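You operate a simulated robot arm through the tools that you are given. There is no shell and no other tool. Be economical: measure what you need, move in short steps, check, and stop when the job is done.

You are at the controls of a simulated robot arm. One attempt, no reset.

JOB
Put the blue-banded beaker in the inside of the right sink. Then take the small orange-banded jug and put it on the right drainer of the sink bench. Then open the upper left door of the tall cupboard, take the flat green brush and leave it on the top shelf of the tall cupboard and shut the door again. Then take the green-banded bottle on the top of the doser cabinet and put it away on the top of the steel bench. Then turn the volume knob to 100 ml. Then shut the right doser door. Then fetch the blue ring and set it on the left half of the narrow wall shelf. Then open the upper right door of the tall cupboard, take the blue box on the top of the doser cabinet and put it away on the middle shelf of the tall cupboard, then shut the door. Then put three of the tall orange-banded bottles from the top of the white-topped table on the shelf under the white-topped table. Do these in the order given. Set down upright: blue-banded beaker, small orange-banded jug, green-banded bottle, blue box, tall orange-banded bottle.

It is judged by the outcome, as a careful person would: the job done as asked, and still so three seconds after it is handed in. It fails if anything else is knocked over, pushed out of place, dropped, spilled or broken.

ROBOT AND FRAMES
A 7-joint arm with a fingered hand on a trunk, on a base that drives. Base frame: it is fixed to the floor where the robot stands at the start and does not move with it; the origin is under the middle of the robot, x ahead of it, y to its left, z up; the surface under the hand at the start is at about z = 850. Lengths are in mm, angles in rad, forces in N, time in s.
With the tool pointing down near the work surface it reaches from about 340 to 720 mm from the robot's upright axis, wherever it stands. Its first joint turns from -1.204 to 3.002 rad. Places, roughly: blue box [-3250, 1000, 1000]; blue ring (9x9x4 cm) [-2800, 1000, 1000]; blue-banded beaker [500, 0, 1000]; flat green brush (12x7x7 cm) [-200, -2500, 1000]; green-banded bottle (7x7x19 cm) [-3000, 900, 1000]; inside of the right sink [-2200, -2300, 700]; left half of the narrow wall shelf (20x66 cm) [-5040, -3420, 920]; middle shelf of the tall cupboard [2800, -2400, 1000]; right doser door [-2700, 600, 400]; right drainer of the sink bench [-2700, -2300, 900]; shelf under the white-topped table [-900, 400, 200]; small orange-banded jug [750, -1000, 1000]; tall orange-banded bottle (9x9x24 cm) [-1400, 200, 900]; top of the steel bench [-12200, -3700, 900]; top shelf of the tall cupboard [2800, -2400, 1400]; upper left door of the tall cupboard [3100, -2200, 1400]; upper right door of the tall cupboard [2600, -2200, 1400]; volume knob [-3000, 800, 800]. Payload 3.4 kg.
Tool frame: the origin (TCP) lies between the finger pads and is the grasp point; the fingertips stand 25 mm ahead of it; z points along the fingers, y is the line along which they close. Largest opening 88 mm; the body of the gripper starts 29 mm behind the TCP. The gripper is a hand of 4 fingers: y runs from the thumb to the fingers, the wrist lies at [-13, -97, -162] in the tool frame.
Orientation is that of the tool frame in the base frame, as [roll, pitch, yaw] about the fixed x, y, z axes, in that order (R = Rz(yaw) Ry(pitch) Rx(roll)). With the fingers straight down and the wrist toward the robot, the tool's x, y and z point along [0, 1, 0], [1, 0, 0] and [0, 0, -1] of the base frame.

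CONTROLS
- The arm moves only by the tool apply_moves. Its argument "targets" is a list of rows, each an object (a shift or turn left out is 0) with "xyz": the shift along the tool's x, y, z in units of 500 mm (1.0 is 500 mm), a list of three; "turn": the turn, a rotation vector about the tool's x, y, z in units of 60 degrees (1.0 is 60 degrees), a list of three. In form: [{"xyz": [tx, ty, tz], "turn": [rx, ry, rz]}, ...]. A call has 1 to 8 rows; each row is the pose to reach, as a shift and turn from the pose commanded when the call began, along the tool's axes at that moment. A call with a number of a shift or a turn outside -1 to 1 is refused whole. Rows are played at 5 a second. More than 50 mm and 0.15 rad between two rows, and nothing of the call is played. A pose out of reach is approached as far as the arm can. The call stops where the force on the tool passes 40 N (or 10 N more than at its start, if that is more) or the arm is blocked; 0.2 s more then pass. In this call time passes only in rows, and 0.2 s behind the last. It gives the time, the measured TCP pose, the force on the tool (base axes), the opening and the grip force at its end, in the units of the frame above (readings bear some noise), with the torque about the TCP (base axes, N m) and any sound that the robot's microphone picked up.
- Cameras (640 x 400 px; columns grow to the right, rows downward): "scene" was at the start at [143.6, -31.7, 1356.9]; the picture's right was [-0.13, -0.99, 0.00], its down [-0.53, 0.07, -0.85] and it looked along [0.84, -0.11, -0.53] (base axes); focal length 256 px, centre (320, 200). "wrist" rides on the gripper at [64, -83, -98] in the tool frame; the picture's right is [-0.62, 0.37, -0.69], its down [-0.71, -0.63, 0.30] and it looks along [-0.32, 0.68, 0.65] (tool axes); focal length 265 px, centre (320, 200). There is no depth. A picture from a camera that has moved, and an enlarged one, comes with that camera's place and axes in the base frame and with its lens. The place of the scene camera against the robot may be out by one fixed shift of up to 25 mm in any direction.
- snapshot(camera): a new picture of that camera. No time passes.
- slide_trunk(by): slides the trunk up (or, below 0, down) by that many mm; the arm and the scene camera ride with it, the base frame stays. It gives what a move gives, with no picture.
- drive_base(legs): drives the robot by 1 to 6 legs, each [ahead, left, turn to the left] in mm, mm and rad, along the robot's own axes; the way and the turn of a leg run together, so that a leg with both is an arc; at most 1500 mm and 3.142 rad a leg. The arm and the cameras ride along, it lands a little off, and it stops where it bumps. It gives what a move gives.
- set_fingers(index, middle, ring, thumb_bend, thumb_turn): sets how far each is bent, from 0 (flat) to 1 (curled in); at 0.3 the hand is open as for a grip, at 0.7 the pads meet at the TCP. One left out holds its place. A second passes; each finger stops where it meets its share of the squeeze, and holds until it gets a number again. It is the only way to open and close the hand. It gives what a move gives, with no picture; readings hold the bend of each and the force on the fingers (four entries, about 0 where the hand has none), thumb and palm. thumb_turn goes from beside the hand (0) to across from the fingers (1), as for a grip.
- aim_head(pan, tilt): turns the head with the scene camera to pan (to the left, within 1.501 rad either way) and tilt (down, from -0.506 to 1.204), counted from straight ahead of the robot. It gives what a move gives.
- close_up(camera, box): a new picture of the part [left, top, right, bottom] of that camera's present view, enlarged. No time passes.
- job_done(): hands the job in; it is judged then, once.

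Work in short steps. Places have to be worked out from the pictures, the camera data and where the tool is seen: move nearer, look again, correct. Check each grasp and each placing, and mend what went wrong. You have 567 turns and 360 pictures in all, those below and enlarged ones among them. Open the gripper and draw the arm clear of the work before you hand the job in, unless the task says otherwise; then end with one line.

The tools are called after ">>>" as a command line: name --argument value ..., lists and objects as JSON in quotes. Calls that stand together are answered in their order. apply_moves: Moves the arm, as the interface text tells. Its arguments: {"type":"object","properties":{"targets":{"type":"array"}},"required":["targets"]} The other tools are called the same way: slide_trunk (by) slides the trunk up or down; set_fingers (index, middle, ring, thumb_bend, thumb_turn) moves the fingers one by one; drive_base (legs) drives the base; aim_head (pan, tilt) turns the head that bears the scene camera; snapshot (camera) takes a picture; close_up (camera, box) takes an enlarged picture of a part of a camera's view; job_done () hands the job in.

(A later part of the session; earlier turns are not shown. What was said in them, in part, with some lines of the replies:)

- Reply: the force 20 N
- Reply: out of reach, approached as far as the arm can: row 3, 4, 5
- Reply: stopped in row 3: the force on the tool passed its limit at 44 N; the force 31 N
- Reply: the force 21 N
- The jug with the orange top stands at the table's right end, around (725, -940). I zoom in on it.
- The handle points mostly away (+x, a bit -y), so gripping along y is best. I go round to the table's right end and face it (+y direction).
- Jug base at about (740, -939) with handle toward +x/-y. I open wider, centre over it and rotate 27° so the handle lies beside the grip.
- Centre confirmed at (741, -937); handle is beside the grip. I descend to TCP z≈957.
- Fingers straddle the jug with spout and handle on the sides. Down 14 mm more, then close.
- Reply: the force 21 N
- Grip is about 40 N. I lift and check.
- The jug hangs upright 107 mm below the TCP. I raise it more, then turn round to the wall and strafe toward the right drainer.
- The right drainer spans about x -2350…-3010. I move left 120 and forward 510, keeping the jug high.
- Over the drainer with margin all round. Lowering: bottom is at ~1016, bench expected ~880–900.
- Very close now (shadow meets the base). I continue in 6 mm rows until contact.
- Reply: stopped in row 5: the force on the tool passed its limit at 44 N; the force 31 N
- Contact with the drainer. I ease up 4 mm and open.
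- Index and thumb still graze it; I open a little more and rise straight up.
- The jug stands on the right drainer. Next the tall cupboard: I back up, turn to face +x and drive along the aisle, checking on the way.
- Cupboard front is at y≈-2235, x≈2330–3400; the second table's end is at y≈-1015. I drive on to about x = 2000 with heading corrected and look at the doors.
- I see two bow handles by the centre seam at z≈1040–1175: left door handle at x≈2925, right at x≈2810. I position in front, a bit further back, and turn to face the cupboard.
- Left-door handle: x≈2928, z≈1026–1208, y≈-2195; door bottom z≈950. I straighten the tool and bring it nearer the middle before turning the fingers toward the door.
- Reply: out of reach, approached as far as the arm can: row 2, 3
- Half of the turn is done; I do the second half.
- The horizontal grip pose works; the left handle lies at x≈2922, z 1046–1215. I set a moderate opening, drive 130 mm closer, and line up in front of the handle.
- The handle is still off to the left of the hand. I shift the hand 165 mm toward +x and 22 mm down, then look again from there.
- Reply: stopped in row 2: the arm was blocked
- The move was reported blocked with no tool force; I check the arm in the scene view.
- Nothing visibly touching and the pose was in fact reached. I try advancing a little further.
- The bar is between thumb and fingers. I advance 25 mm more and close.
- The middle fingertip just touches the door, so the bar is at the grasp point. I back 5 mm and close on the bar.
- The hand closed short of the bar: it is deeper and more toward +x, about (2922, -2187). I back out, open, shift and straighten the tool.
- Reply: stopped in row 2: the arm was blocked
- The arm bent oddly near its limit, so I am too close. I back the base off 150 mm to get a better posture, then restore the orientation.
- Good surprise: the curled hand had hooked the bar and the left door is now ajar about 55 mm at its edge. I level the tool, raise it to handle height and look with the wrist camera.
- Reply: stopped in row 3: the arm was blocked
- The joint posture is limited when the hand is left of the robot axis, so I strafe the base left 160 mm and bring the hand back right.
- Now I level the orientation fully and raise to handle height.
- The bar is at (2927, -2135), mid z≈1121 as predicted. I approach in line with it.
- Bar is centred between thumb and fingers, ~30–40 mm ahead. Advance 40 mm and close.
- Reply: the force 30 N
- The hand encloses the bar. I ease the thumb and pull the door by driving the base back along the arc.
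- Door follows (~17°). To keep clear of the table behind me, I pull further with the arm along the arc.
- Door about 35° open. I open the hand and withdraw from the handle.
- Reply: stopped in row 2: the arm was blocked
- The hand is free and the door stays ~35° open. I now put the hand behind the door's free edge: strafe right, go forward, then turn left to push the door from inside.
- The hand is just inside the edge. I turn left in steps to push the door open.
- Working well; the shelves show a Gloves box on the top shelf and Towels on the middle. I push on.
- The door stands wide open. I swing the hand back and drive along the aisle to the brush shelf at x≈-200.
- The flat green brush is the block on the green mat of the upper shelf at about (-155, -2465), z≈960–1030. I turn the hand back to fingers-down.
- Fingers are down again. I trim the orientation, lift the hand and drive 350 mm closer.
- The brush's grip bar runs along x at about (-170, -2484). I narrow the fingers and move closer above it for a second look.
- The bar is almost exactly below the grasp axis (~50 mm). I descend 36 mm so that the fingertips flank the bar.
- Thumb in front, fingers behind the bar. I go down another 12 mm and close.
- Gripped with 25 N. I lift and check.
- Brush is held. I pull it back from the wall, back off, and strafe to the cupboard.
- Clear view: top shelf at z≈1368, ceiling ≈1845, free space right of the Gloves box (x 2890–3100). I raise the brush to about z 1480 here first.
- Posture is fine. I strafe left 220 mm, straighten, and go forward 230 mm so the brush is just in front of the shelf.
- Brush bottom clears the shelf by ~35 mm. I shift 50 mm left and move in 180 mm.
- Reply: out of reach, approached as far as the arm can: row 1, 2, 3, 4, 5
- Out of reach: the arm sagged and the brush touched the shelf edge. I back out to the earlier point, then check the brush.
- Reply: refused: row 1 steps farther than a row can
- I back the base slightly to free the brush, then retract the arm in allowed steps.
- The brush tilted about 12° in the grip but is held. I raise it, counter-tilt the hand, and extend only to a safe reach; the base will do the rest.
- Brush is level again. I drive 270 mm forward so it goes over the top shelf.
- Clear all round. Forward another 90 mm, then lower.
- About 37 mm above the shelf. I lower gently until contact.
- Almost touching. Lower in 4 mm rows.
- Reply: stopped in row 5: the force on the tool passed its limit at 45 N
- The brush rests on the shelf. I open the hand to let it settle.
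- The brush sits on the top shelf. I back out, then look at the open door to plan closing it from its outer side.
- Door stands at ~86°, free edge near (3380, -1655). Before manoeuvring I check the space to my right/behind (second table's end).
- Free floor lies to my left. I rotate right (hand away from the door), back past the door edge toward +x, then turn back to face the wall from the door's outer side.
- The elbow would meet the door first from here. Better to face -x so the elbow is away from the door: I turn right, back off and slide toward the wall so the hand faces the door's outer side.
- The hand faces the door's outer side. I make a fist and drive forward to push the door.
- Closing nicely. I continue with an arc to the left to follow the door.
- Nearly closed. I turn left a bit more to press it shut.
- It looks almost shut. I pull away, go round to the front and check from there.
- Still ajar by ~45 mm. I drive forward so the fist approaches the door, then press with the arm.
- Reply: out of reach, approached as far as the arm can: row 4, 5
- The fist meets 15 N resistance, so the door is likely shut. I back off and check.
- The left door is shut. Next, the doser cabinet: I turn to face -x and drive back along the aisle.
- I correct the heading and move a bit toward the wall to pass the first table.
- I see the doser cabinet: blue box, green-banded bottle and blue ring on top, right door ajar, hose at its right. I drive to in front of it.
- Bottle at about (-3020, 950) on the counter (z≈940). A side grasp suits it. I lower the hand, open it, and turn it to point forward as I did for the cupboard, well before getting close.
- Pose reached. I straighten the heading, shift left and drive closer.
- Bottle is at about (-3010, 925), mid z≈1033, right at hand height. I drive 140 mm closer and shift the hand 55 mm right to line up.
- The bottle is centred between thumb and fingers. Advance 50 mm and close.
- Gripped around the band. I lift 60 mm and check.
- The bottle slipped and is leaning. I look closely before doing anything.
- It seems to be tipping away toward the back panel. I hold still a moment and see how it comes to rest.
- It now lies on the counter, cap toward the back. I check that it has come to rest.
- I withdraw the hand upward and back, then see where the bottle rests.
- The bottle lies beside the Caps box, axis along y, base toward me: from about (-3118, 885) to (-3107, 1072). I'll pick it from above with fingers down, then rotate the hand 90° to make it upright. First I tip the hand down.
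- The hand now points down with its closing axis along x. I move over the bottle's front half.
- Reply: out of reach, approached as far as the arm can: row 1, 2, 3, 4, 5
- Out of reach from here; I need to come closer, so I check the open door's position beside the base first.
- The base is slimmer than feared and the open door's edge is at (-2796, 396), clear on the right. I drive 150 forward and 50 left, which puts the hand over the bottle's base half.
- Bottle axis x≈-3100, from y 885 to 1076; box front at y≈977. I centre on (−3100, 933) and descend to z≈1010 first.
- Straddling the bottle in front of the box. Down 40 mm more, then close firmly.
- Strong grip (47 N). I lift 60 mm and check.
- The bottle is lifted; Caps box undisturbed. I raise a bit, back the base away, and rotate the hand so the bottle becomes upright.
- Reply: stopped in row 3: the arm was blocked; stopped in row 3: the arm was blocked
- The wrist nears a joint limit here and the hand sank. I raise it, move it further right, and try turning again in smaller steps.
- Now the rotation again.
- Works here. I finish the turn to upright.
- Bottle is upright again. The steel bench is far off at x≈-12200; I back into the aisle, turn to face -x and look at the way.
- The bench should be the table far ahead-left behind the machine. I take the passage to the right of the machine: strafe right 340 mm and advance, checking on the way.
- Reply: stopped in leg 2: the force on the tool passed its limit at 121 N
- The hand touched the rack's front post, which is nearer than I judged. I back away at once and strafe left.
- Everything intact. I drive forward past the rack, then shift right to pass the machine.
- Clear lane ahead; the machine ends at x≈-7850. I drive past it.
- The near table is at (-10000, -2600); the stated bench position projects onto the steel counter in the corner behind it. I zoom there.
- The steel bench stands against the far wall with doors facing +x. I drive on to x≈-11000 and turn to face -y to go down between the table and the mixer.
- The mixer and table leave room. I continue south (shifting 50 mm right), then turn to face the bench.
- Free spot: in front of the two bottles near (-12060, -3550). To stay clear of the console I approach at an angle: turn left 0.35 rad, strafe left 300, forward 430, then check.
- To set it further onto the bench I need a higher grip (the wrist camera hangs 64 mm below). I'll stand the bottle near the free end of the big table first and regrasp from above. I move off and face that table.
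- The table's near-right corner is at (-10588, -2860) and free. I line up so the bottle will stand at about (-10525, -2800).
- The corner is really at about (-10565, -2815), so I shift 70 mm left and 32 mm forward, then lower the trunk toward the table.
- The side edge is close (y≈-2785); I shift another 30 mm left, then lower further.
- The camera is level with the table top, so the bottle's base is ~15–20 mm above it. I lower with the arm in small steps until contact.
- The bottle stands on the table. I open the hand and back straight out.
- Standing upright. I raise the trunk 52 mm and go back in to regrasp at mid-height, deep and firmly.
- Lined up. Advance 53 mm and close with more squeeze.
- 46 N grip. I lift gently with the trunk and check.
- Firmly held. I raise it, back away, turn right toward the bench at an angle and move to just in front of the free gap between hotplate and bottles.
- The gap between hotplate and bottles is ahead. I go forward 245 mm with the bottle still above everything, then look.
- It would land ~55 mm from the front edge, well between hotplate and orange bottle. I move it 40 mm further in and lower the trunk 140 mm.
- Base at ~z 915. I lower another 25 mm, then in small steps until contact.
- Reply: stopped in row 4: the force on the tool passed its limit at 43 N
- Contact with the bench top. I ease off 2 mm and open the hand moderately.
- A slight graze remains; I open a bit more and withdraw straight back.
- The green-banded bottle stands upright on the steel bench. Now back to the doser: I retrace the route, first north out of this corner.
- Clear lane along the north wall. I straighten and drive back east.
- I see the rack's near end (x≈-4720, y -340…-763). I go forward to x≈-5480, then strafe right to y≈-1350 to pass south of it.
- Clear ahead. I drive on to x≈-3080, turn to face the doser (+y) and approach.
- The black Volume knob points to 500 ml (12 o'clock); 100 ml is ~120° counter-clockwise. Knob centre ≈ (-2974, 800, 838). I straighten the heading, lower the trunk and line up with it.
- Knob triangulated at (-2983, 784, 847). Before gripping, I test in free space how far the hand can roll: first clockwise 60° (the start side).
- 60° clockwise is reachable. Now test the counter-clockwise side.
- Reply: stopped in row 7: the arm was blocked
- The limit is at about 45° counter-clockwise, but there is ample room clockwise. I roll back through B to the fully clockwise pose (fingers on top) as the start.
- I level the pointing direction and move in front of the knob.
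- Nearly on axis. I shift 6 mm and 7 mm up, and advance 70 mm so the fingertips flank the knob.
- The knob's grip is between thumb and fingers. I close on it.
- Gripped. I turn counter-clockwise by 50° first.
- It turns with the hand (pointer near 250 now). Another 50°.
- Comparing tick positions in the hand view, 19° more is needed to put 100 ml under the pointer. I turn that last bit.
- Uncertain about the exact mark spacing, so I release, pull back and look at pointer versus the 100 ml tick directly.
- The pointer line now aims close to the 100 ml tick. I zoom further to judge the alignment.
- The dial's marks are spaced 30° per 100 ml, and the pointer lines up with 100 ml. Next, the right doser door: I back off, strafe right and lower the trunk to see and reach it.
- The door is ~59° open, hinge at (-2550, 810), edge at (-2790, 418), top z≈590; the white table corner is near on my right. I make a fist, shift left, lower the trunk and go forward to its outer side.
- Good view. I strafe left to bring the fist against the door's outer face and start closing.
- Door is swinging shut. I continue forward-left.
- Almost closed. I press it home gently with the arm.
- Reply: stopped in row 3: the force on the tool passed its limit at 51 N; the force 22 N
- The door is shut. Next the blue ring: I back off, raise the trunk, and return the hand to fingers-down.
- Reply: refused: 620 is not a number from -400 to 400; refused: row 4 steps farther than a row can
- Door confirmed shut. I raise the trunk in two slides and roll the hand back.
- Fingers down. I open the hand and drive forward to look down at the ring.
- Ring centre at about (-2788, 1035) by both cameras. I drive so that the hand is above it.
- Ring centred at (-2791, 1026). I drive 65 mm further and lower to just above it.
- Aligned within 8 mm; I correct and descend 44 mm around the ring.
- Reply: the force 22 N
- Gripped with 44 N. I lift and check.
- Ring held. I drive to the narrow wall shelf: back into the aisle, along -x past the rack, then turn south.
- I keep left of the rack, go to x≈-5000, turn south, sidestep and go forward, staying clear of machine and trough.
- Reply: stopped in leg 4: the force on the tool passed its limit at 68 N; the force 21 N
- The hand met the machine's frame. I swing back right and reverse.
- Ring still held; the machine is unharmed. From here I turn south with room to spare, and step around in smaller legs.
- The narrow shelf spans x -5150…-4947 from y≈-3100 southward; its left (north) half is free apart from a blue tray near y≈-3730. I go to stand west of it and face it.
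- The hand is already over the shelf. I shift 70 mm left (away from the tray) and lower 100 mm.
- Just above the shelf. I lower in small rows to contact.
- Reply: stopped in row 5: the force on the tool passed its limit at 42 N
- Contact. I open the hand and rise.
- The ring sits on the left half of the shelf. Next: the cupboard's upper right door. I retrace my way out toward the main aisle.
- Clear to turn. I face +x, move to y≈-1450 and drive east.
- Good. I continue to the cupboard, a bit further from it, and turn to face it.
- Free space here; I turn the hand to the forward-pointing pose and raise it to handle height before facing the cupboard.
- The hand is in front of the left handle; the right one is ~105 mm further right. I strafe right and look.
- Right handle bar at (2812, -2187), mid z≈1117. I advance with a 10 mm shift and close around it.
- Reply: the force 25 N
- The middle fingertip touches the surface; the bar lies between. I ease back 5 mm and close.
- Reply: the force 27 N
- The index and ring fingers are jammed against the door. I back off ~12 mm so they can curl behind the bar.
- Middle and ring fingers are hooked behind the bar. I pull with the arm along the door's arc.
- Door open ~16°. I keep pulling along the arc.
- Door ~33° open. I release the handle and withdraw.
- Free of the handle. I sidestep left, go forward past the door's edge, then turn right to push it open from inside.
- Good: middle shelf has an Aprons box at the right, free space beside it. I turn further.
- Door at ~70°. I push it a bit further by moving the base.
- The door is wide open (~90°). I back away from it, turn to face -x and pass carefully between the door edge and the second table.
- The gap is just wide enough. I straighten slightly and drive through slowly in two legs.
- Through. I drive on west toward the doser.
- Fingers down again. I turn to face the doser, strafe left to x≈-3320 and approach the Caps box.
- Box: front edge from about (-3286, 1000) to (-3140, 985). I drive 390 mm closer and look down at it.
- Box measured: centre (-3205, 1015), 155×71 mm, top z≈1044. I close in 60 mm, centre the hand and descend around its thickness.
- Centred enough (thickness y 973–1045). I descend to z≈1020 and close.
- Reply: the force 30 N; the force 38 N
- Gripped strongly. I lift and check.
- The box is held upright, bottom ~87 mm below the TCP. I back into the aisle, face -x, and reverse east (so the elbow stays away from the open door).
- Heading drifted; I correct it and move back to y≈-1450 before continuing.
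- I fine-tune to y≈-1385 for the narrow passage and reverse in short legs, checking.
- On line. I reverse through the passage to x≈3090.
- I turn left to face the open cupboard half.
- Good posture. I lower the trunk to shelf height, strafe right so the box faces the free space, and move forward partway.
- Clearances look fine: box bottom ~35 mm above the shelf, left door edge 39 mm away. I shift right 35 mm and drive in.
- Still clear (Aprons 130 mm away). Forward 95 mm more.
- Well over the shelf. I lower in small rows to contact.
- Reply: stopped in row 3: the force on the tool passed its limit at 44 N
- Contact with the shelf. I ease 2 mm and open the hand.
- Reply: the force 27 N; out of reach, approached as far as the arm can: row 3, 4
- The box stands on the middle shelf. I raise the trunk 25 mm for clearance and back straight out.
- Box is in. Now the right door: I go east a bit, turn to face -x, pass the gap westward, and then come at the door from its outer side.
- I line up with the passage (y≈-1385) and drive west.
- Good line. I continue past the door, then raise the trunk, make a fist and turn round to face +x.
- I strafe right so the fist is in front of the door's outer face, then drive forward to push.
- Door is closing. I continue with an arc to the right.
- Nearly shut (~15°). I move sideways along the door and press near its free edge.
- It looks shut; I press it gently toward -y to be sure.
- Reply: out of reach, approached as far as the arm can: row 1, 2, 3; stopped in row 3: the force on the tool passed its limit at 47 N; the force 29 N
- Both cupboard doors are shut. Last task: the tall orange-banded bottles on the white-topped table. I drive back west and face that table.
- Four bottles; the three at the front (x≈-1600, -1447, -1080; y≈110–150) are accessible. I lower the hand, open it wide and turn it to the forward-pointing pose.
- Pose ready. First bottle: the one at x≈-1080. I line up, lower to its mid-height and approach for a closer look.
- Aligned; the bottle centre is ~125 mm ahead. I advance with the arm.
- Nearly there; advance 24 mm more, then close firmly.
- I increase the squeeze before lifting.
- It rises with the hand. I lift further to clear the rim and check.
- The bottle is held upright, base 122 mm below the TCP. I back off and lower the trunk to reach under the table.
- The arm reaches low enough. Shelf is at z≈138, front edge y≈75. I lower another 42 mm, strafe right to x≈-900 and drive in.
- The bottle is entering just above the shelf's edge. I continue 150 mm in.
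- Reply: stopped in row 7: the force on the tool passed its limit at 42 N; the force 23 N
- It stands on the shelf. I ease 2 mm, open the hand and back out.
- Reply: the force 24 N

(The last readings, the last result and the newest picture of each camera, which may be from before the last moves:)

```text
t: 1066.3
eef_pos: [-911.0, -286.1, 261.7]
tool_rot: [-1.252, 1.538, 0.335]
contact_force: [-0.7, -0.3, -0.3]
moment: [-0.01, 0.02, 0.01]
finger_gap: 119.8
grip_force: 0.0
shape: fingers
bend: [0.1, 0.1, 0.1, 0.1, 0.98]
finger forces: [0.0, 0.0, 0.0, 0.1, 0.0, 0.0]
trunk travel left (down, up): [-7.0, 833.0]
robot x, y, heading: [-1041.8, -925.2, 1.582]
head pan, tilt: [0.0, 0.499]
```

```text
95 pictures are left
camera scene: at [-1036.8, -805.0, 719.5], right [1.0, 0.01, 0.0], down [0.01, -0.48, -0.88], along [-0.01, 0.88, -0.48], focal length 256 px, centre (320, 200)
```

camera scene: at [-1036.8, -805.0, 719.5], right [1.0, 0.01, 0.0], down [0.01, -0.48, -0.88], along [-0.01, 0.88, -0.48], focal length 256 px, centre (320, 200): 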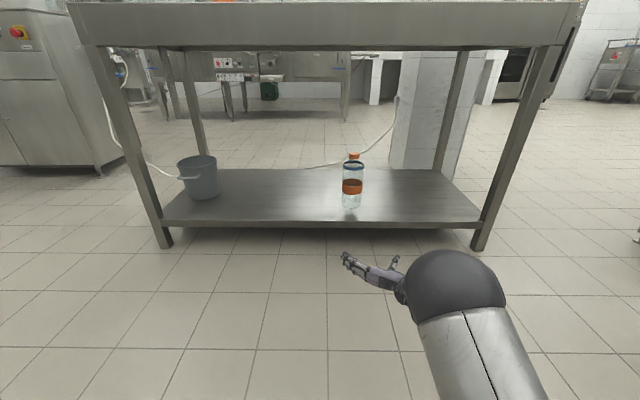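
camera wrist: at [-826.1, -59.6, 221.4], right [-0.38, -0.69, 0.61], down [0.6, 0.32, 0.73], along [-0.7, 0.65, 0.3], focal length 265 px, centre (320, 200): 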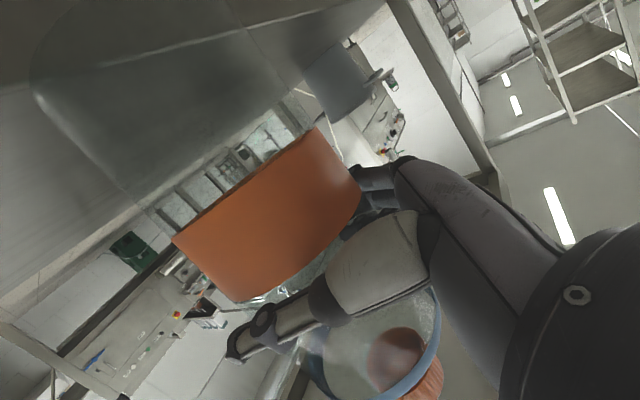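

First bottle is in place. I raise the hand back to table height and line up with the second bottle (x≈-1464).

>>> apply_moves --targets '[{"xyz": [-0.07, 0, 0]}, {"xyz": [-0.14, 0, 0]}, {"xyz": [-0.21, 0, 0]}]'

>>> slide_trunk --by 300

>>> slide_trunk --by 290

>>> drive_base --legs '[[0, 545, -0.01], [240, 0, 0]]'

>>> snapshot --camera "wrist"

>>> snapshot --camera "scene"

```text
t: 1067.1
eef_pos: [-915.6, -285.7, 366.0]
tool_rot: [-1.31, 1.538, 0.28]
contact_force: [0.1, 0.4, -0.2]
moment: [0.02, -0.04, -0.03]
finger_gap: 120.1
grip_force: 0.1
shape: fingers
bend: [0.1, 0.1, 0.1, 0.1, 0.98]
finger forces: [0.0, 0.0, 0.0, 0.1, 0.1, 0.0]
trunk travel left (down, up): [-7.0, 833.0]
robot x, y, heading: [-1039.6, -926.7, 1.58]
head pan, tilt: [0.0, 0.499]
```

```text
t: 1070.1
eef_pos: [-917.8, -285.8, 666.2]
tool_rot: [-1.243, 1.538, 0.347]
contact_force: [0.7, -0.1, 0.5]
moment: [0.0, 0.03, 0.04]
finger_gap: 120.1
grip_force: 0.1
shape: fingers
bend: [0.1, 0.1, 0.1, 0.1, 0.98]
finger forces: [0.1, 0.0, 0.1, 0.0, 0.0, 0.0]
trunk travel left (down, up): [-307.0, 533.0]
robot x, y, heading: [-1036.8, -926.8, 1.583]
head pan, tilt: [0.0, 0.499]
```

```text
t: 1073.0
eef_pos: [-916.1, -286.2, 955.0]
tool_rot: [-1.255, 1.536, 0.333]
contact_force: [0.2, 0.6, -0.6]
moment: [0.0, 0.02, -0.02]
finger_gap: 119.9
grip_force: 0.1
shape: fingers
bend: [0.1, 0.1, 0.1, 0.1, 0.98]
finger forces: [0.1, 0.0, 0.0, 0.0, 0.1, 0.1]
trunk travel left (down, up): [-597.0, 243.0]
robot x, y, heading: [-1041.1, -923.6, 1.583]
head pan, tilt: [0.0, 0.499]
```

```text
t: 1077.6
eef_pos: [-1467.6, -54.9, 955.2]
tool_rot: [-1.269, 1.539, 0.314]
contact_force: [0.6, 0.6, -0.5]
moment: [0.0, -0.01, -0.03]
finger_gap: 119.9
grip_force: 0.0
shape: fingers
bend: [0.1, 0.1, 0.1, 0.1, 0.98]
finger forces: [0.0, 0.1, 0.1, 0.0, 0.1, 0.0]
trunk travel left (down, up): [-597.0, 243.0]
robot x, y, heading: [-1596.4, -694.7, 1.58]
head pan, tilt: [0.0, 0.499]
```

```text
94 pictures are left
camera wrist: at [-1380.4, -152.2, 893.0], right [-0.38, -0.7, 0.6], down [0.6, 0.3, 0.74], along [-0.7, 0.64, 0.31], focal length 265 px, centre (320, 200)
```

wrist: 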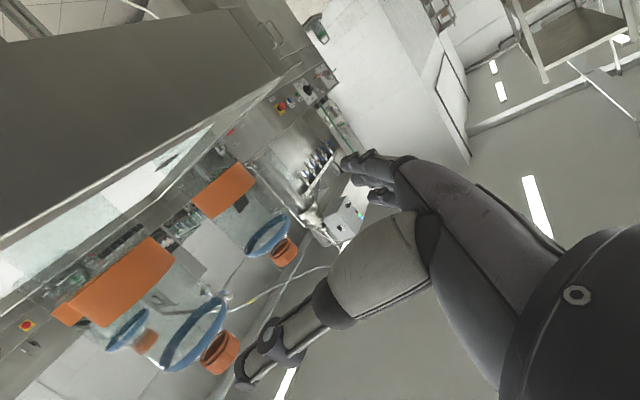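

```text
93 pictures are left
camera scene: at [-1592.0, -572.5, 1309.4], right [1.0, 0.01, 0.0], down [0.0, -0.48, -0.88], along [-0.01, 0.88, -0.48], focal length 256 px, centre (320, 200)
```

scene: 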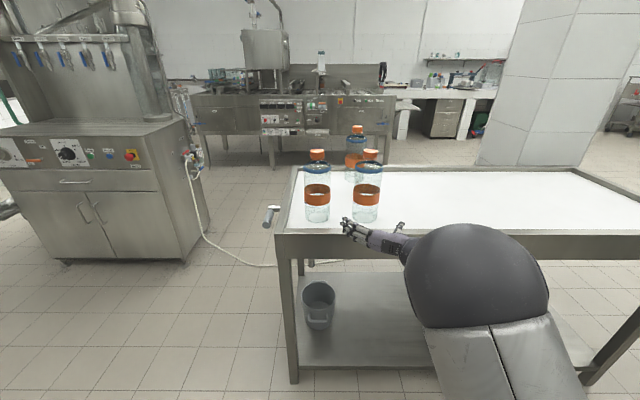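

Second bottle at (-1441, 195); the neighbour on its left is 80 mm away edge to edge. I line up and approach.

>>> drive_base --legs '[[0, -26, -0.008], [160, 0, 0]]'

>>> snapshot --camera "wrist"

```text
t: 1079.4
eef_pos: [-1432.7, 107.7, 955.5]
tool_rot: [-1.262, 1.535, 0.305]
contact_force: [0.1, -0.3, 0.0]
moment: [-0.01, -0.01, 0.02]
finger_gap: 119.9
grip_force: 0.0
shape: fingers
bend: [0.1, 0.1, 0.1, 0.1, 0.98]
finger forces: [0.0, 0.1, 0.0, 0.0, 0.0, 0.1]
trunk travel left (down, up): [-597.0, 243.0]
robot x, y, heading: [-1568.8, -529.5, 1.566]
head pan, tilt: [0.0, 0.499]
```

```text
92 pictures are left
camera wrist: at [-1346.8, 9.7, 893.0], right [-0.39, -0.7, 0.6], down [0.61, 0.3, 0.74], along [-0.69, 0.65, 0.31], focal length 265 px, centre (320, 200)
```

wrist: 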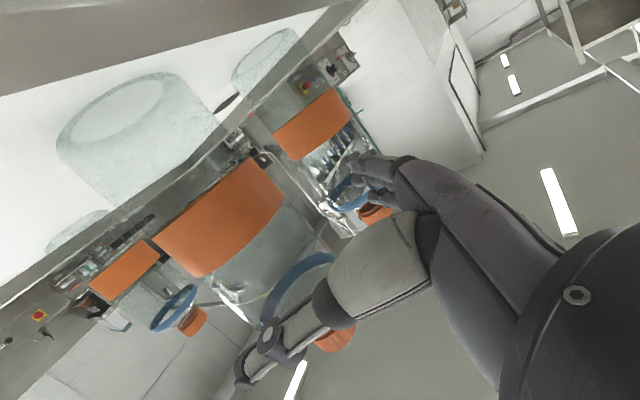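

I shift 13 mm left and advance ~89 mm to enclose it.

>>> apply_moves --targets '[{"xyz": [0.01, 0.026, 0.03]}, {"xyz": [0.01, 0.028, 0.1]}, {"xyz": [0.01, 0.028, 0.15]}]'

>>> snapshot --camera "wrist"

```text
t: 1080.2
eef_pos: [-1449.6, 185.3, 949.4]
tool_rot: [-1.292, 1.536, 0.276]
contact_force: [-0.3, 0.3, 1.3]
moment: [-0.01, 0.0, -0.01]
finger_gap: 119.9
grip_force: 0.1
shape: fingers
bend: [0.1, 0.1, 0.1, 0.1, 0.98]
finger forces: [0.0, 0.1, 0.0, 0.1, 0.0, 0.1]
trunk travel left (down, up): [-597.0, 243.0]
robot x, y, heading: [-1570.9, -531.7, 1.561]
head pan, tilt: [0.0, 0.499]
```

```text
91 pictures are left
camera wrist: at [-1362.8, 86.3, 888.2], right [-0.39, -0.7, 0.6], down [0.61, 0.3, 0.74], along [-0.69, 0.65, 0.31], focal length 265 px, centre (320, 200)
```

wrist: 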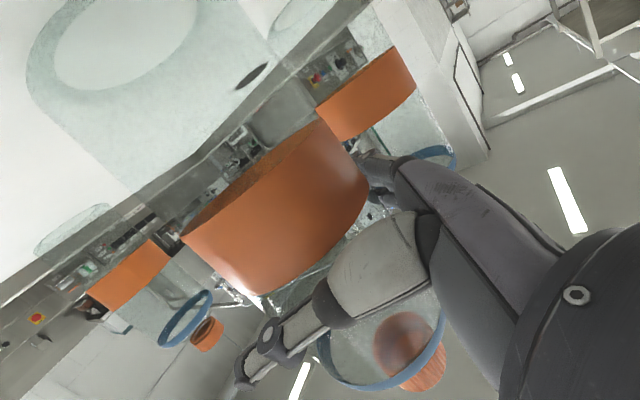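

Same view as the first good grasp. I advance 5 mm and close.

>>> apply_moves --targets '[{"xyz": [0, 0, 0.01]}]'

>>> set_fingers --index 0.75 --middle 0.75 --ring 0.75 --thumb_bend 0.75

>>> slide_trunk --by 25

>>> snapshot --camera "wrist"

```text
t: 1080.6
eef_pos: [-1449.2, 189.9, 951.7]
tool_rot: [-1.232, 1.537, 0.337]
contact_force: [-0.4, -0.1, -0.5]
moment: [0.02, 0.0, -0.01]
finger_gap: 120.4
grip_force: 0.6
shape: fingers
bend: [0.1, 0.1, 0.1, 0.1, 0.98]
finger forces: [0.1, 0.0, 0.0, 0.0, 0.1, 0.0]
trunk travel left (down, up): [-597.0, 243.0]
robot x, y, heading: [-1570.7, -527.7, 1.564]
head pan, tilt: [0.0, 0.499]
```

```text
t: 1081.6
eef_pos: [-1447.6, 189.1, 951.5]
tool_rot: [-1.229, 1.535, 0.339]
contact_force: [1.1, 1.0, 4.1]
moment: [0.02, -0.31, 0.0]
finger_gap: 78.8
grip_force: 38.2
shape: fingers
bend: [0.25, 0.42, 0.41, 0.38, 0.95]
finger forces: [15.8, 10.0, 11.2, 0.1, 38.4, 0.0]
trunk travel left (down, up): [-597.0, 243.0]
robot x, y, heading: [-1568.5, -529.7, 1.56]
head pan, tilt: [0.0, 0.499]
```

```text
t: 1082.3
eef_pos: [-1448.8, 188.4, 975.4]
tool_rot: [-1.266, 1.538, 0.303]
contact_force: [-0.9, -0.7, -1.2]
moment: [-0.01, 0.05, -0.01]
finger_gap: 79.1
grip_force: 36.3
shape: fingers
bend: [0.24, 0.42, 0.41, 0.4, 0.93]
finger forces: [17.1, 9.7, 9.0, 0.0, 36.2, 0.0]
trunk travel left (down, up): [-622.0, 218.0]
robot x, y, heading: [-1568.0, -528.6, 1.563]
head pan, tilt: [0.0, 0.499]
```

```text
90 pictures are left
camera wrist: at [-1362.9, 90.6, 913.0], right [-0.39, -0.7, 0.6], down [0.61, 0.3, 0.74], along [-0.69, 0.65, 0.31], focal length 265 px, centre (320, 200)
```

wrist: 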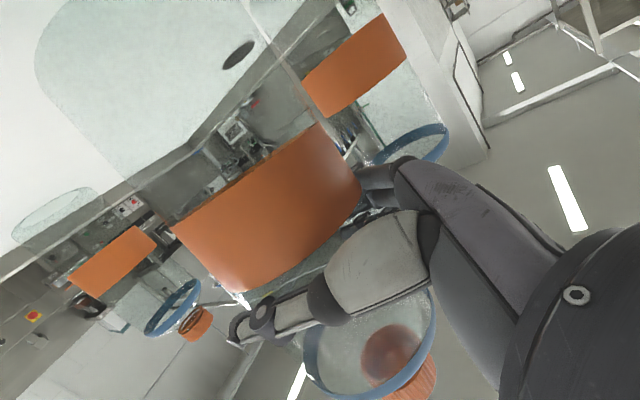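

Lifted. I raise clear of the rim, back off, strafe right to x≈-1150 and lower to shelf height.

>>> slide_trunk --by 60

>>> drive_base --legs '[[-430, 0, 0.01], [0, -300, 0]]'

>>> slide_trunk --by -400

>>> slide_trunk --by -275

>>> apply_moves --targets '[{"xyz": [0.03, 0, -0.05]}, {"xyz": [0.08, 0, -0.1]}, {"xyz": [0.12, 0, -0.14]}, {"xyz": [0.16, 0, -0.14]}]'

>>> snapshot --camera "scene"

```text
t: 1083.3
eef_pos: [-1447.3, 189.1, 1035.0]
tool_rot: [-1.244, 1.538, 0.324]
contact_force: [0.0, 0.1, -0.1]
moment: [0.03, 0.03, 0.01]
finger_gap: 79.0
grip_force: 35.9
shape: fingers
bend: [0.24, 0.42, 0.41, 0.4, 0.93]
finger forces: [17.1, 9.7, 9.0, 0.0, 36.2, 0.0]
trunk travel left (down, up): [-682.0, 158.0]
robot x, y, heading: [-1568.3, -529.8, 1.56]
head pan, tilt: [0.0, 0.499]
```

```text
t: 1087.6
eef_pos: [-1161.5, -225.9, 1036.3]
tool_rot: [-1.25, 1.539, 0.339]
contact_force: [-0.2, 0.0, -0.4]
moment: [0.03, 0.0, 0.03]
finger_gap: 78.5
grip_force: 35.8
shape: fingers
bend: [0.24, 0.42, 0.41, 0.4, 0.93]
finger forces: [17.1, 9.6, 9.0, 0.1, 36.1, 0.0]
trunk travel left (down, up): [-682.0, 158.0]
robot x, y, heading: [-1270.7, -948.5, 1.576]
head pan, tilt: [0.0, 0.499]
```

```text
t: 1091.4
eef_pos: [-1162.2, -226.3, 636.7]
tool_rot: [-1.29, 1.537, 0.3]
contact_force: [-0.2, 0.7, -0.2]
moment: [0.0, -0.01, 0.04]
finger_gap: 78.8
grip_force: 36.3
shape: fingers
bend: [0.24, 0.42, 0.41, 0.4, 0.93]
finger forces: [17.1, 9.7, 9.0, 0.0, 36.2, 0.0]
trunk travel left (down, up): [-282.0, 558.0]
robot x, y, heading: [-1268.9, -946.1, 1.579]
head pan, tilt: [0.0, 0.499]
```

```text
t: 1094.2
eef_pos: [-1162.4, -226.4, 361.9]
tool_rot: [-1.276, 1.536, 0.313]
contact_force: [0.1, 0.8, -0.1]
moment: [-0.01, 0.01, 0.0]
finger_gap: 78.9
grip_force: 36.9
shape: fingers
bend: [0.24, 0.42, 0.41, 0.4, 0.93]
finger forces: [17.1, 9.8, 9.0, 0.0, 36.2, 0.1]
trunk travel left (down, up): [-7.0, 833.0]
robot x, y, heading: [-1269.6, -945.6, 1.583]
head pan, tilt: [0.0, 0.499]
```

```text
t: 1095.2
eef_pos: [-1159.6, -294.1, 280.7]
tool_rot: [-1.18, 1.534, 0.41]
contact_force: [-0.7, 0.9, -0.1]
moment: [-0.01, 0.0, 0.0]
finger_gap: 78.9
grip_force: 36.0
shape: fingers
bend: [0.24, 0.42, 0.41, 0.4, 0.93]
finger forces: [17.0, 9.8, 8.8, 0.0, 36.0, 0.0]
trunk travel left (down, up): [-7.0, 833.0]
robot x, y, heading: [-1268.2, -946.1, 1.58]
head pan, tilt: [0.0, 0.499]
```

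```text
89 pictures are left
camera scene: at [-1266.1, -826.0, 719.5], right [1.0, 0.01, 0.0], down [0.01, -0.48, -0.88], along [-0.01, 0.88, -0.48], focal length 256 px, centre (320, 200)
```

scene: 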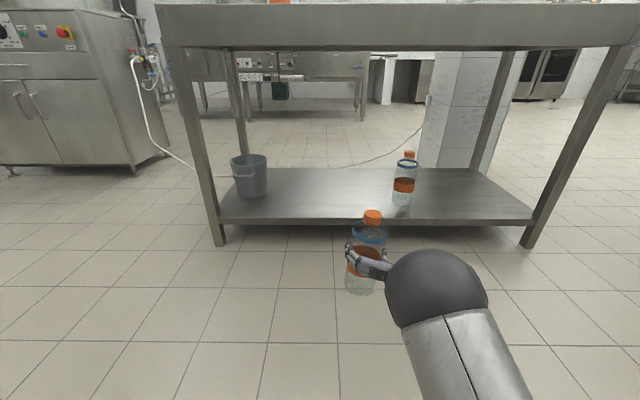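

Held upright. The first bottle is 240 mm to the right. I drive in 485 mm and set it down.

>>> drive_base --legs '[[330, 0, -0.005], [150, 0, 0]]'

>>> apply_moves --targets '[{"xyz": [0.01, 0, 0]}, {"xyz": [0.02, 0, 0]}, {"xyz": [0.03, 0, 0]}, {"xyz": [0.04, 0, 0]}, {"xyz": [0.05, 0, 0]}, {"xyz": [0.06, 0, 0]}, {"xyz": [0.07, 0, 0]}]'

>>> snapshot --camera "scene"

```text
t: 1098.4
eef_pos: [-1155.8, 186.7, 279.8]
tool_rot: [-1.286, 1.535, 0.292]
contact_force: [-0.5, 0.2, -0.8]
moment: [0.0, 0.0, 0.0]
finger_gap: 78.9
grip_force: 35.5
shape: fingers
bend: [0.24, 0.42, 0.41, 0.4, 0.93]
finger forces: [17.0, 9.7, 8.9, 0.0, 36.0, 0.0]
trunk travel left (down, up): [-7.0, 833.0]
robot x, y, heading: [-1267.5, -465.9, 1.567]
head pan, tilt: [0.0, 0.499]
```

```text
t: 1099.6
eef_pos: [-1157.1, 189.3, 267.6]
tool_rot: [-0.621, 1.516, 0.962]
contact_force: [-2.0, -3.3, 22.2]
moment: [-0.05, -0.19, -0.04]
finger_gap: 78.7
grip_force: 38.7
shape: fingers
bend: [0.24, 0.41, 0.39, 0.41, 1.0]
finger forces: [17.0, 9.6, 12.8, 0.1, 38.7, 0.0]
trunk travel left (down, up): [-7.0, 833.0]
robot x, y, heading: [-1272.4, -465.0, 1.575]
head pan, tilt: [0.0, 0.499]
stopped in row 6: the force on the tool passed its limit at 42 N (the readings are from after the stop); the commanded pose is now the measured one
```

```text
88 pictures are left
camera scene: at [-1267.2, -345.5, 719.9], right [1.0, 0.0, 0.0], down [0.0, -0.48, -0.88], along [0.0, 0.88, -0.48], focal length 256 px, centre (320, 200)
```

scene: 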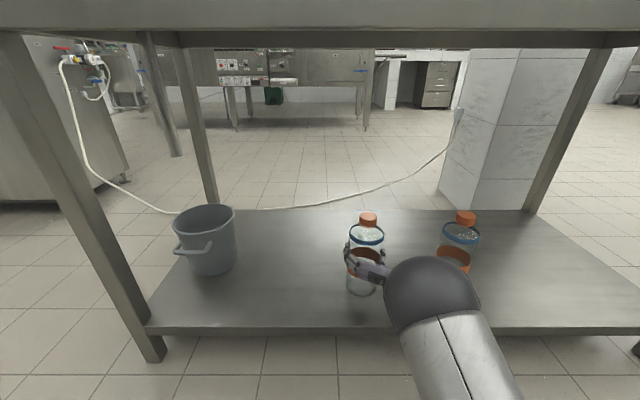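

Contact; bottle stands upright. I ease, open and back out.

>>> apply_moves --targets '[{"xyz": [-0.004, 0, 0]}]'

>>> set_fingers --index 0.1 --middle 0.1 --ring 0.1 --thumb_bend 0.1

>>> drive_base --legs '[[-470, 0, 0]]'

>>> snapshot --camera "scene"

```text
t: 1100.0
eef_pos: [-1156.5, 188.5, 267.4]
tool_rot: [-0.672, 1.521, 0.908]
contact_force: [-1.6, 0.6, 24.6]
moment: [-0.02, -0.17, 0.04]
finger_gap: 78.5
grip_force: 38.8
shape: fingers
bend: [0.24, 0.41, 0.39, 0.41, 1.0]
finger forces: [16.8, 9.7, 13.0, 0.0, 38.2, 0.0]
trunk travel left (down, up): [-7.0, 833.0]
robot x, y, heading: [-1271.2, -467.9, 1.569]
head pan, tilt: [0.0, 0.499]
```

```text
t: 1101.0
eef_pos: [-1156.2, 187.8, 263.6]
tool_rot: [-0.808, 1.533, 0.773]
contact_force: [0.5, 0.0, -0.2]
moment: [0.0, -0.01, 0.0]
finger_gap: 119.8
grip_force: 0.0
shape: fingers
bend: [0.1, 0.1, 0.1, 0.1, 0.98]
finger forces: [0.0, 0.1, 0.0, 0.0, 0.1, 0.0]
trunk travel left (down, up): [-7.0, 833.0]
robot x, y, heading: [-1272.0, -465.3, 1.573]
head pan, tilt: [0.0, 0.499]
```

```text
t: 1103.8
eef_pos: [-1157.9, -267.4, 262.6]
tool_rot: [-0.782, 1.528, 0.803]
contact_force: [0.2, 0.0, -0.5]
moment: [-0.02, -0.04, -0.01]
finger_gap: 119.9
grip_force: 0.1
shape: fingers
bend: [0.1, 0.1, 0.1, 0.1, 0.98]
finger forces: [0.0, 0.0, 0.0, 0.0, 0.1, 0.0]
trunk travel left (down, up): [-7.0, 833.0]
robot x, y, heading: [-1267.4, -919.7, 1.577]
head pan, tilt: [0.0, 0.499]
```

```text
87 pictures are left
camera scene: at [-1265.9, -798.9, 719.5], right [1.0, 0.0, 0.0], down [0.0, -0.48, -0.88], along [0.0, 0.88, -0.48], focal length 256 px, centre (320, 200)
```

scene: 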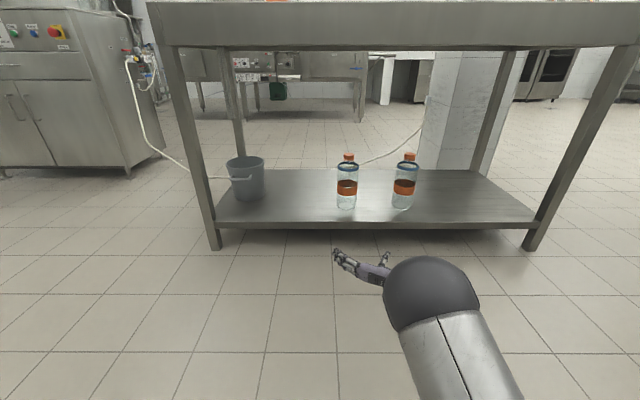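

Two bottles are in place. I raise the hand and line up with the third bottle (x≈-1617).

>>> apply_moves --targets '[{"xyz": [-0.07, 0, 0]}, {"xyz": [-0.14, 0, 0]}, {"xyz": [-0.2, 0, 0]}]'

>>> slide_trunk --by 300

>>> slide_trunk --by 288

>>> drive_base --legs '[[0, 455, -0.005], [370, 0, 0]]'

>>> snapshot --camera "wrist"

>>> snapshot --camera "scene"

```text
t: 1104.6
eef_pos: [-1161.7, -270.2, 364.5]
tool_rot: [-0.812, 1.529, 0.775]
contact_force: [-0.1, 0.4, -0.4]
moment: [0.04, 0.02, 0.01]
finger_gap: 119.8
grip_force: 0.0
shape: fingers
bend: [0.1, 0.1, 0.1, 0.1, 0.98]
finger forces: [0.0, 0.0, 0.1, 0.1, 0.0, 0.0]
trunk travel left (down, up): [-7.0, 833.0]
robot x, y, heading: [-1269.0, -920.5, 1.577]
head pan, tilt: [0.0, 0.499]
```

```text
t: 1107.6
eef_pos: [-1160.9, -269.6, 663.4]
tool_rot: [-0.802, 1.531, 0.783]
contact_force: [0.8, 0.8, 0.4]
moment: [0.02, -0.01, 0.04]
finger_gap: 119.7
grip_force: 0.2
shape: fingers
bend: [0.1, 0.1, 0.1, 0.1, 0.98]
finger forces: [0.0, 0.1, 0.1, 0.0, 0.1, 0.0]
trunk travel left (down, up): [-307.0, 533.0]
robot x, y, heading: [-1270.9, -915.6, 1.575]
head pan, tilt: [0.0, 0.499]
```

```text
t: 1110.5
eef_pos: [-1160.1, -270.2, 952.6]
tool_rot: [-0.827, 1.531, 0.758]
contact_force: [-0.2, -0.1, 0.4]
moment: [0.02, -0.01, 0.03]
finger_gap: 119.7
grip_force: 0.0
shape: fingers
bend: [0.1, 0.1, 0.1, 0.1, 0.98]
finger forces: [0.0, 0.0, 0.0, 0.0, 0.0, 0.0]
trunk travel left (down, up): [-595.0, 245.0]
robot x, y, heading: [-1270.2, -918.8, 1.572]
head pan, tilt: [0.0, 0.499]
```

```text
t: 1115.2
eef_pos: [-1610.6, 101.6, 952.7]
tool_rot: [-0.844, 1.531, 0.732]
contact_force: [-0.3, -0.2, -0.5]
moment: [0.02, 0.02, 0.03]
finger_gap: 119.8
grip_force: 0.1
shape: fingers
bend: [0.1, 0.1, 0.1, 0.1, 0.98]
finger forces: [0.0, 0.1, 0.0, 0.0, 0.0, 0.0]
trunk travel left (down, up): [-595.0, 245.0]
robot x, y, heading: [-1727.9, -547.3, 1.571]
head pan, tilt: [0.0, 0.499]
```

```text
86 pictures are left
camera wrist: at [-1524.6, 4.1, 887.9], right [-0.38, -0.71, 0.59], down [0.61, 0.29, 0.74], along [-0.7, 0.64, 0.32], focal length 265 px, centre (320, 200)
```

wrist: 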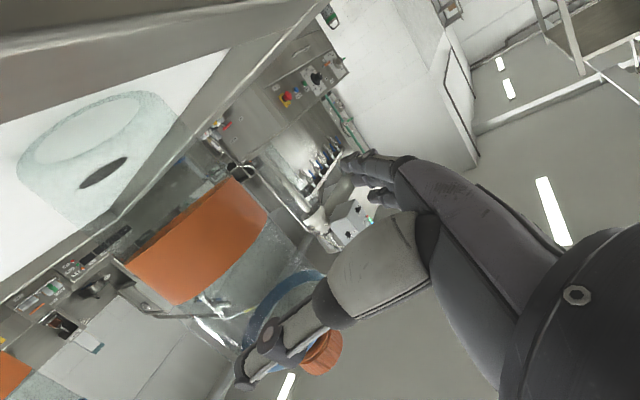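

```text
85 pictures are left
camera scene: at [-1720.7, -426.8, 1307.4], right [1.0, 0.0, 0.0], down [0.0, -0.48, -0.88], along [0.0, 0.88, -0.48], focal length 256 px, centre (320, 200)
```

scene: 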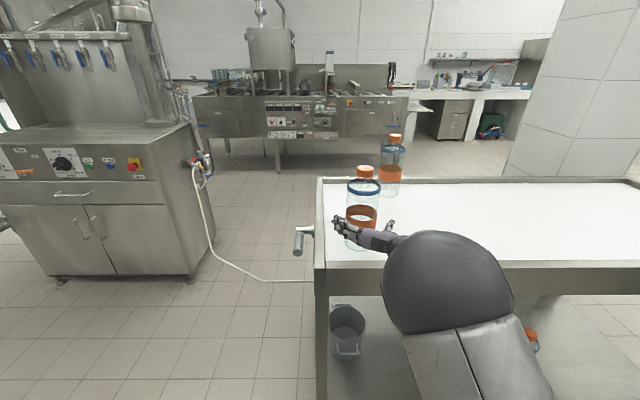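

Aligned with the third bottle. I advance 85 mm and check.

>>> apply_moves --targets '[{"xyz": [0, 0, 0.08]}, {"xyz": [0, 0.004, 0.14]}, {"xyz": [0, 0.006, 0.17]}]'

>>> snapshot --camera "wrist"

```text
t: 1116.0
eef_pos: [-1614.4, 184.8, 954.8]
tool_rot: [-0.831, 1.529, 0.745]
contact_force: [-0.7, 0.4, 0.1]
moment: [-0.03, 0.0, -0.01]
finger_gap: 119.8
grip_force: 0.5
shape: fingers
bend: [0.1, 0.1, 0.1, 0.1, 0.98]
finger forces: [0.1, 0.0, 0.1, 0.1, 0.1, 0.0]
trunk travel left (down, up): [-595.0, 245.0]
robot x, y, heading: [-1727.9, -549.0, 1.566]
head pan, tilt: [0.0, 0.499]
```

```text
84 pictures are left
camera wrist: at [-1527.6, 88.2, 891.3], right [-0.38, -0.71, 0.59], down [0.61, 0.29, 0.74], along [-0.7, 0.64, 0.32], focal length 265 px, centre (320, 200)
```

wrist: 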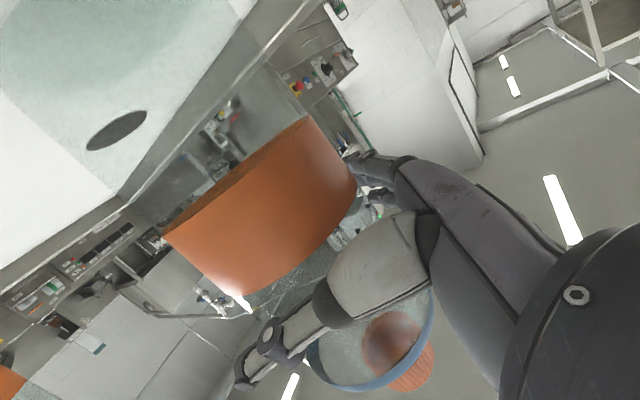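

Good view. Advance 10 mm and close.

>>> apply_moves --targets '[{"xyz": [0, 0, 0.02]}]'

>>> set_fingers --index 0.75 --middle 0.75 --ring 0.75 --thumb_bend 0.75

>>> slide_trunk --by 25

>>> snapshot --camera "wrist"

```text
t: 1116.4
eef_pos: [-1615.6, 193.6, 954.3]
tool_rot: [-0.817, 1.53, 0.76]
contact_force: [-0.5, 0.2, 0.5]
moment: [-0.01, 0.03, -0.01]
finger_gap: 120.3
grip_force: 0.0
shape: fingers
bend: [0.1, 0.1, 0.1, 0.1, 0.98]
finger forces: [0.0, 0.0, 0.0, 0.0, 0.1, 0.0]
trunk travel left (down, up): [-595.0, 245.0]
robot x, y, heading: [-1726.7, -549.9, 1.568]
head pan, tilt: [0.0, 0.499]
```

```text
t: 1117.4
eef_pos: [-1614.7, 194.1, 956.0]
tool_rot: [-0.749, 1.529, 0.827]
contact_force: [1.2, -0.4, 5.0]
moment: [0.01, -0.34, 0.02]
finger_gap: 78.3
grip_force: 35.8
shape: fingers
bend: [0.26, 0.42, 0.41, 0.37, 0.96]
finger forces: [14.4, 9.8, 11.2, 0.1, 36.8, 0.1]
trunk travel left (down, up): [-595.0, 245.0]
robot x, y, heading: [-1725.7, -550.3, 1.567]
head pan, tilt: [0.0, 0.499]
```

```text
t: 1118.1
eef_pos: [-1615.8, 195.6, 979.9]
tool_rot: [-0.859, 1.53, 0.719]
contact_force: [-0.7, -1.1, 0.2]
moment: [-0.01, 0.0, 0.01]
finger_gap: 78.2
grip_force: 33.6
shape: fingers
bend: [0.26, 0.42, 0.41, 0.4, 0.93]
finger forces: [15.9, 9.2, 8.8, 0.1, 33.6, 0.0]
trunk travel left (down, up): [-620.0, 220.0]
robot x, y, heading: [-1722.5, -551.5, 1.573]
head pan, tilt: [0.0, 0.499]
```

```text
83 pictures are left
camera wrist: at [-1528.6, 98.4, 915.3], right [-0.38, -0.71, 0.59], down [0.61, 0.29, 0.74], along [-0.7, 0.64, 0.32], focal length 265 px, centre (320, 200)
```

wrist: 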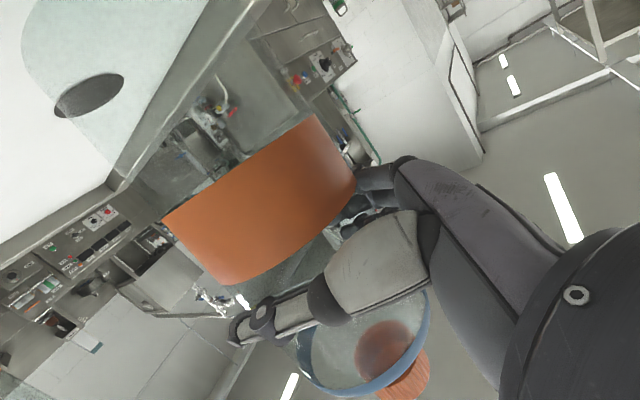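

Lifted. I repeat the route: raise, back off, strafe right to x≈-1390 and lower.

>>> slide_trunk --by 65

>>> drive_base --legs '[[-430, 0, 0], [0, -225, 0]]'

>>> slide_trunk --by -400

>>> slide_trunk --by -278

>>> apply_moves --targets '[{"xyz": [0.03, 0, -0.06]}, {"xyz": [0.07, 0, -0.12]}, {"xyz": [0.12, 0, -0.18]}, {"xyz": [0.16, 0, -0.18]}]'

>>> snapshot --camera "scene"

```text
t: 1119.2
eef_pos: [-1615.2, 194.8, 1043.9]
tool_rot: [-0.807, 1.529, 0.768]
contact_force: [0.5, -0.3, -1.0]
moment: [0.01, 0.05, 0.0]
finger_gap: 78.4
grip_force: 33.9
shape: fingers
bend: [0.26, 0.42, 0.41, 0.4, 0.93]
finger forces: [16.0, 9.1, 8.7, 0.0, 33.7, 0.1]
trunk travel left (down, up): [-685.0, 155.0]
robot x, y, heading: [-1726.9, -547.5, 1.569]
head pan, tilt: [0.0, 0.499]
```

```text
t: 1123.1
eef_pos: [-1386.3, -245.6, 1045.4]
tool_rot: [-0.798, 1.53, 0.771]
contact_force: [-0.6, -0.3, 0.0]
moment: [0.01, 0.03, -0.02]
finger_gap: 78.2
grip_force: 34.3
shape: fingers
bend: [0.26, 0.42, 0.41, 0.4, 0.93]
finger forces: [15.8, 9.1, 8.7, 0.0, 33.7, 0.0]
trunk travel left (down, up): [-685.0, 155.0]
robot x, y, heading: [-1504.0, -988.8, 1.558]
head pan, tilt: [0.0, 0.499]
```

```text
t: 1127.0
eef_pos: [-1386.7, -245.4, 645.3]
tool_rot: [-0.821, 1.531, 0.748]
contact_force: [-0.1, -0.5, 0.0]
moment: [0.01, -0.03, 0.0]
finger_gap: 78.4
grip_force: 33.8
shape: fingers
bend: [0.26, 0.42, 0.41, 0.4, 0.93]
finger forces: [15.8, 9.1, 8.7, 0.0, 33.6, 0.0]
trunk travel left (down, up): [-285.0, 555.0]
robot x, y, heading: [-1503.0, -989.8, 1.561]
head pan, tilt: [0.0, 0.499]
```

```text
t: 1129.8
eef_pos: [-1387.5, -245.7, 367.3]
tool_rot: [-0.795, 1.532, 0.774]
contact_force: [-0.4, 0.0, -0.7]
moment: [-0.02, -0.01, 0.0]
finger_gap: 78.4
grip_force: 33.8
shape: fingers
bend: [0.26, 0.42, 0.41, 0.4, 0.93]
finger forces: [15.7, 9.1, 8.6, 0.1, 33.7, 0.1]
trunk travel left (down, up): [-7.0, 833.0]
robot x, y, heading: [-1499.7, -982.5, 1.555]
head pan, tilt: [0.0, 0.499]
```

```text
t: 1130.8
eef_pos: [-1385.2, -331.8, 284.6]
tool_rot: [-0.795, 1.528, 0.774]
contact_force: [0.2, -0.3, -0.4]
moment: [-0.01, 0.0, 0.02]
finger_gap: 78.3
grip_force: 33.1
shape: fingers
bend: [0.26, 0.42, 0.41, 0.4, 0.93]
finger forces: [15.8, 9.1, 8.6, 0.0, 33.4, 0.0]
trunk travel left (down, up): [-7.0, 833.0]
robot x, y, heading: [-1504.1, -988.3, 1.559]
head pan, tilt: [0.0, 0.499]
```

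```text
82 pictures are left
camera scene: at [-1496.6, -866.2, 719.5], right [1.0, -0.01, 0.0], down [-0.01, -0.48, -0.88], along [0.01, 0.88, -0.48], focal length 256 px, centre (320, 200)
```

scene: 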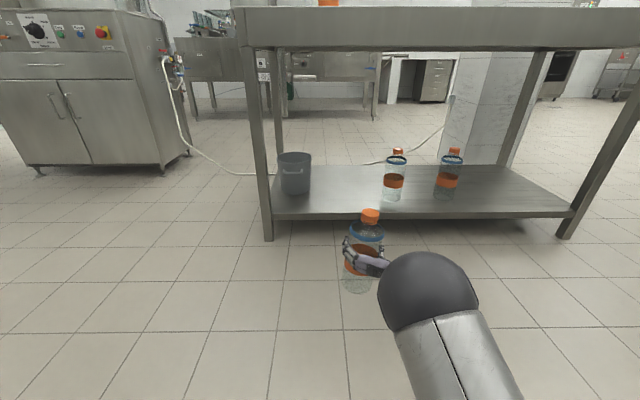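

Clear between bucket and second bottle. I drive in 520 mm and set it down.

>>> drive_base --legs '[[370, 0, 0.01], [150, 0, 0]]'

>>> apply_moves --targets '[{"xyz": [0.01, 0, 0]}, {"xyz": [0.02, 0, 0]}, {"xyz": [0.03, 0, 0]}, {"xyz": [0.04, 0, 0]}, {"xyz": [0.05, 0, 0]}, {"xyz": [0.06, 0, 0]}, {"xyz": [0.07, 0, 0]}]'

>>> snapshot --camera "scene"

```text
t: 1134.1
eef_pos: [-1396.3, 189.1, 284.3]
tool_rot: [-0.803, 1.53, 0.784]
contact_force: [-0.1, 0.1, -1.2]
moment: [-0.04, -0.01, 0.01]
finger_gap: 78.2
grip_force: 33.6
shape: fingers
bend: [0.26, 0.42, 0.41, 0.4, 0.93]
finger forces: [15.8, 9.2, 8.6, 0.0, 33.5, 0.0]
trunk travel left (down, up): [-7.0, 833.0]
robot x, y, heading: [-1501.4, -464.7, 1.574]
head pan, tilt: [0.0, 0.499]
```

```text
t: 1135.4
eef_pos: [-1395.6, 192.5, 272.5]
tool_rot: [-0.398, 1.505, 1.193]
contact_force: [-1.4, -4.0, 22.7]
moment: [-0.03, -0.17, -0.06]
finger_gap: 78.2
grip_force: 36.8
shape: fingers
bend: [0.25, 0.41, 0.39, 0.4, 1.0]
finger forces: [15.4, 9.6, 12.3, 0.1, 36.0, 0.0]
trunk travel left (down, up): [-7.0, 833.0]
robot x, y, heading: [-1503.6, -469.4, 1.575]
head pan, tilt: [0.0, 0.499]
stopped in row 6: the force on the tool passed its limit at 41 N (the readings are from after the stop); the commanded pose is now the measured one
```

```text
81 pictures are left
camera scene: at [-1498.8, -350.0, 720.0], right [1.0, 0.01, 0.0], down [0.0, -0.48, -0.88], along [0.0, 0.88, -0.48], focal length 256 px, centre (320, 200)
```

scene: 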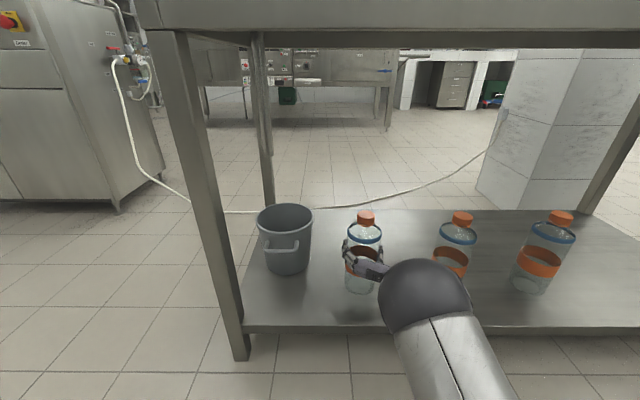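

Standing. I ease off, open and back out.

>>> apply_moves --targets '[{"xyz": [-0.004, 0, 0]}]'

>>> set_fingers --index 0.12 --middle 0.12 --ring 0.12 --thumb_bend 0.1

>>> drive_base --legs '[[-520, 0, 0]]'

>>> snapshot --camera "scene"

```text
t: 1135.8
eef_pos: [-1395.6, 191.5, 271.6]
tool_rot: [-0.47, 1.511, 1.118]
contact_force: [-1.4, 3.9, 27.0]
moment: [0.02, -0.15, 0.04]
finger_gap: 78.1
grip_force: 35.7
shape: fingers
bend: [0.25, 0.41, 0.39, 0.4, 1.0]
finger forces: [14.8, 9.6, 12.1, 0.1, 34.1, 0.0]
trunk travel left (down, up): [-7.0, 833.0]
robot x, y, heading: [-1502.5, -468.4, 1.576]
head pan, tilt: [0.0, 0.499]
```

```text
t: 1136.8
eef_pos: [-1395.2, 191.1, 265.5]
tool_rot: [-0.568, 1.52, 1.02]
contact_force: [-0.3, -0.2, -0.7]
moment: [0.01, -0.04, 0.03]
finger_gap: 117.6
grip_force: 0.2
shape: fingers
bend: [0.12, 0.12, 0.12, 0.1, 0.98]
finger forces: [0.0, 0.0, 0.0, 0.0, 0.0, 0.0]
trunk travel left (down, up): [-7.0, 833.0]
robot x, y, heading: [-1498.6, -468.2, 1.581]
head pan, tilt: [0.0, 0.499]
```

```text
t: 1139.9
eef_pos: [-1388.0, -343.0, 265.8]
tool_rot: [-0.53, 1.521, 1.045]
contact_force: [-0.3, 0.4, 0.3]
moment: [0.02, -0.04, -0.05]
finger_gap: 117.7
grip_force: 0.0
shape: fingers
bend: [0.12, 0.12, 0.12, 0.1, 0.98]
finger forces: [0.1, 0.0, 0.0, 0.0, 0.1, 0.0]
trunk travel left (down, up): [-7.0, 833.0]
robot x, y, heading: [-1503.4, -1004.2, 1.563]
head pan, tilt: [0.0, 0.499]
```

```text
80 pictures are left
camera scene: at [-1496.8, -880.0, 719.5], right [1.0, -0.01, 0.0], down [0.0, -0.48, -0.88], along [0.01, 0.88, -0.48], focal length 256 px, centre (320, 200)
```

scene: 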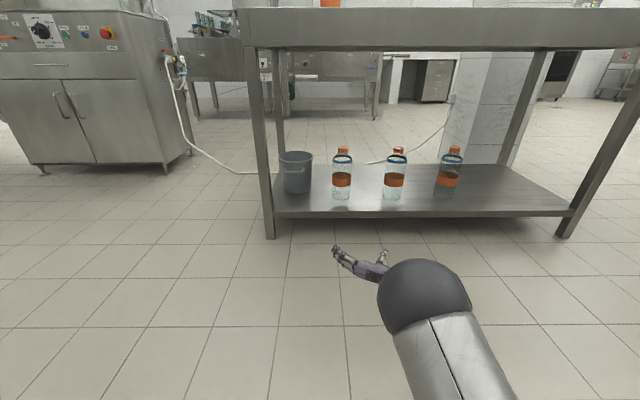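

All three bottles stand on the lower shelf. A final zoom on the doser dial and door to confirm they stayed as set.

>>> close_up --camera "scene" --box '[0, 0, 200, 180]'

```text
2.22 times, centred on (100, 90) of scene
camera zoom: at [-1496.8, -880.0, 719.5], right [1.0, -0.01, 0.0], down [0.0, -0.48, -0.88], along [0.01, 0.88, -0.48], focal length 569 px, centre (809, 444)
```

zoom: 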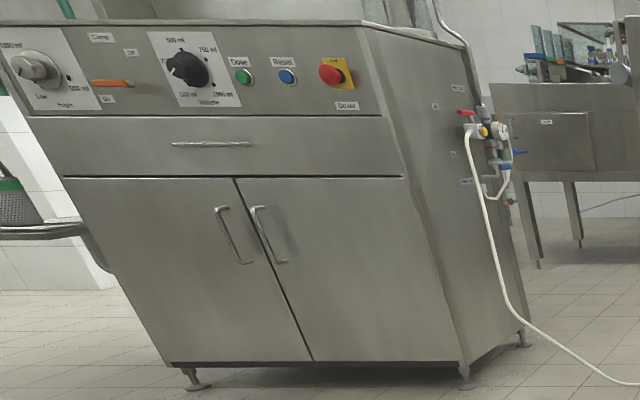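

The doser doors are shut, the dial is still as I set it, the hand is open and the arm is clear. I hand the job in.

>>> job_done

```text
The job is handed in.
```

I worked through all nine tasks in the order given and handed the job in. Along the way the green-banded bottle tipped over once on the doser cabinet; I stood it up again and set it upright on the steel bench. The hand also bumped the storage rack and the machine frame once each while driving, with no damage or displacement that I could see.
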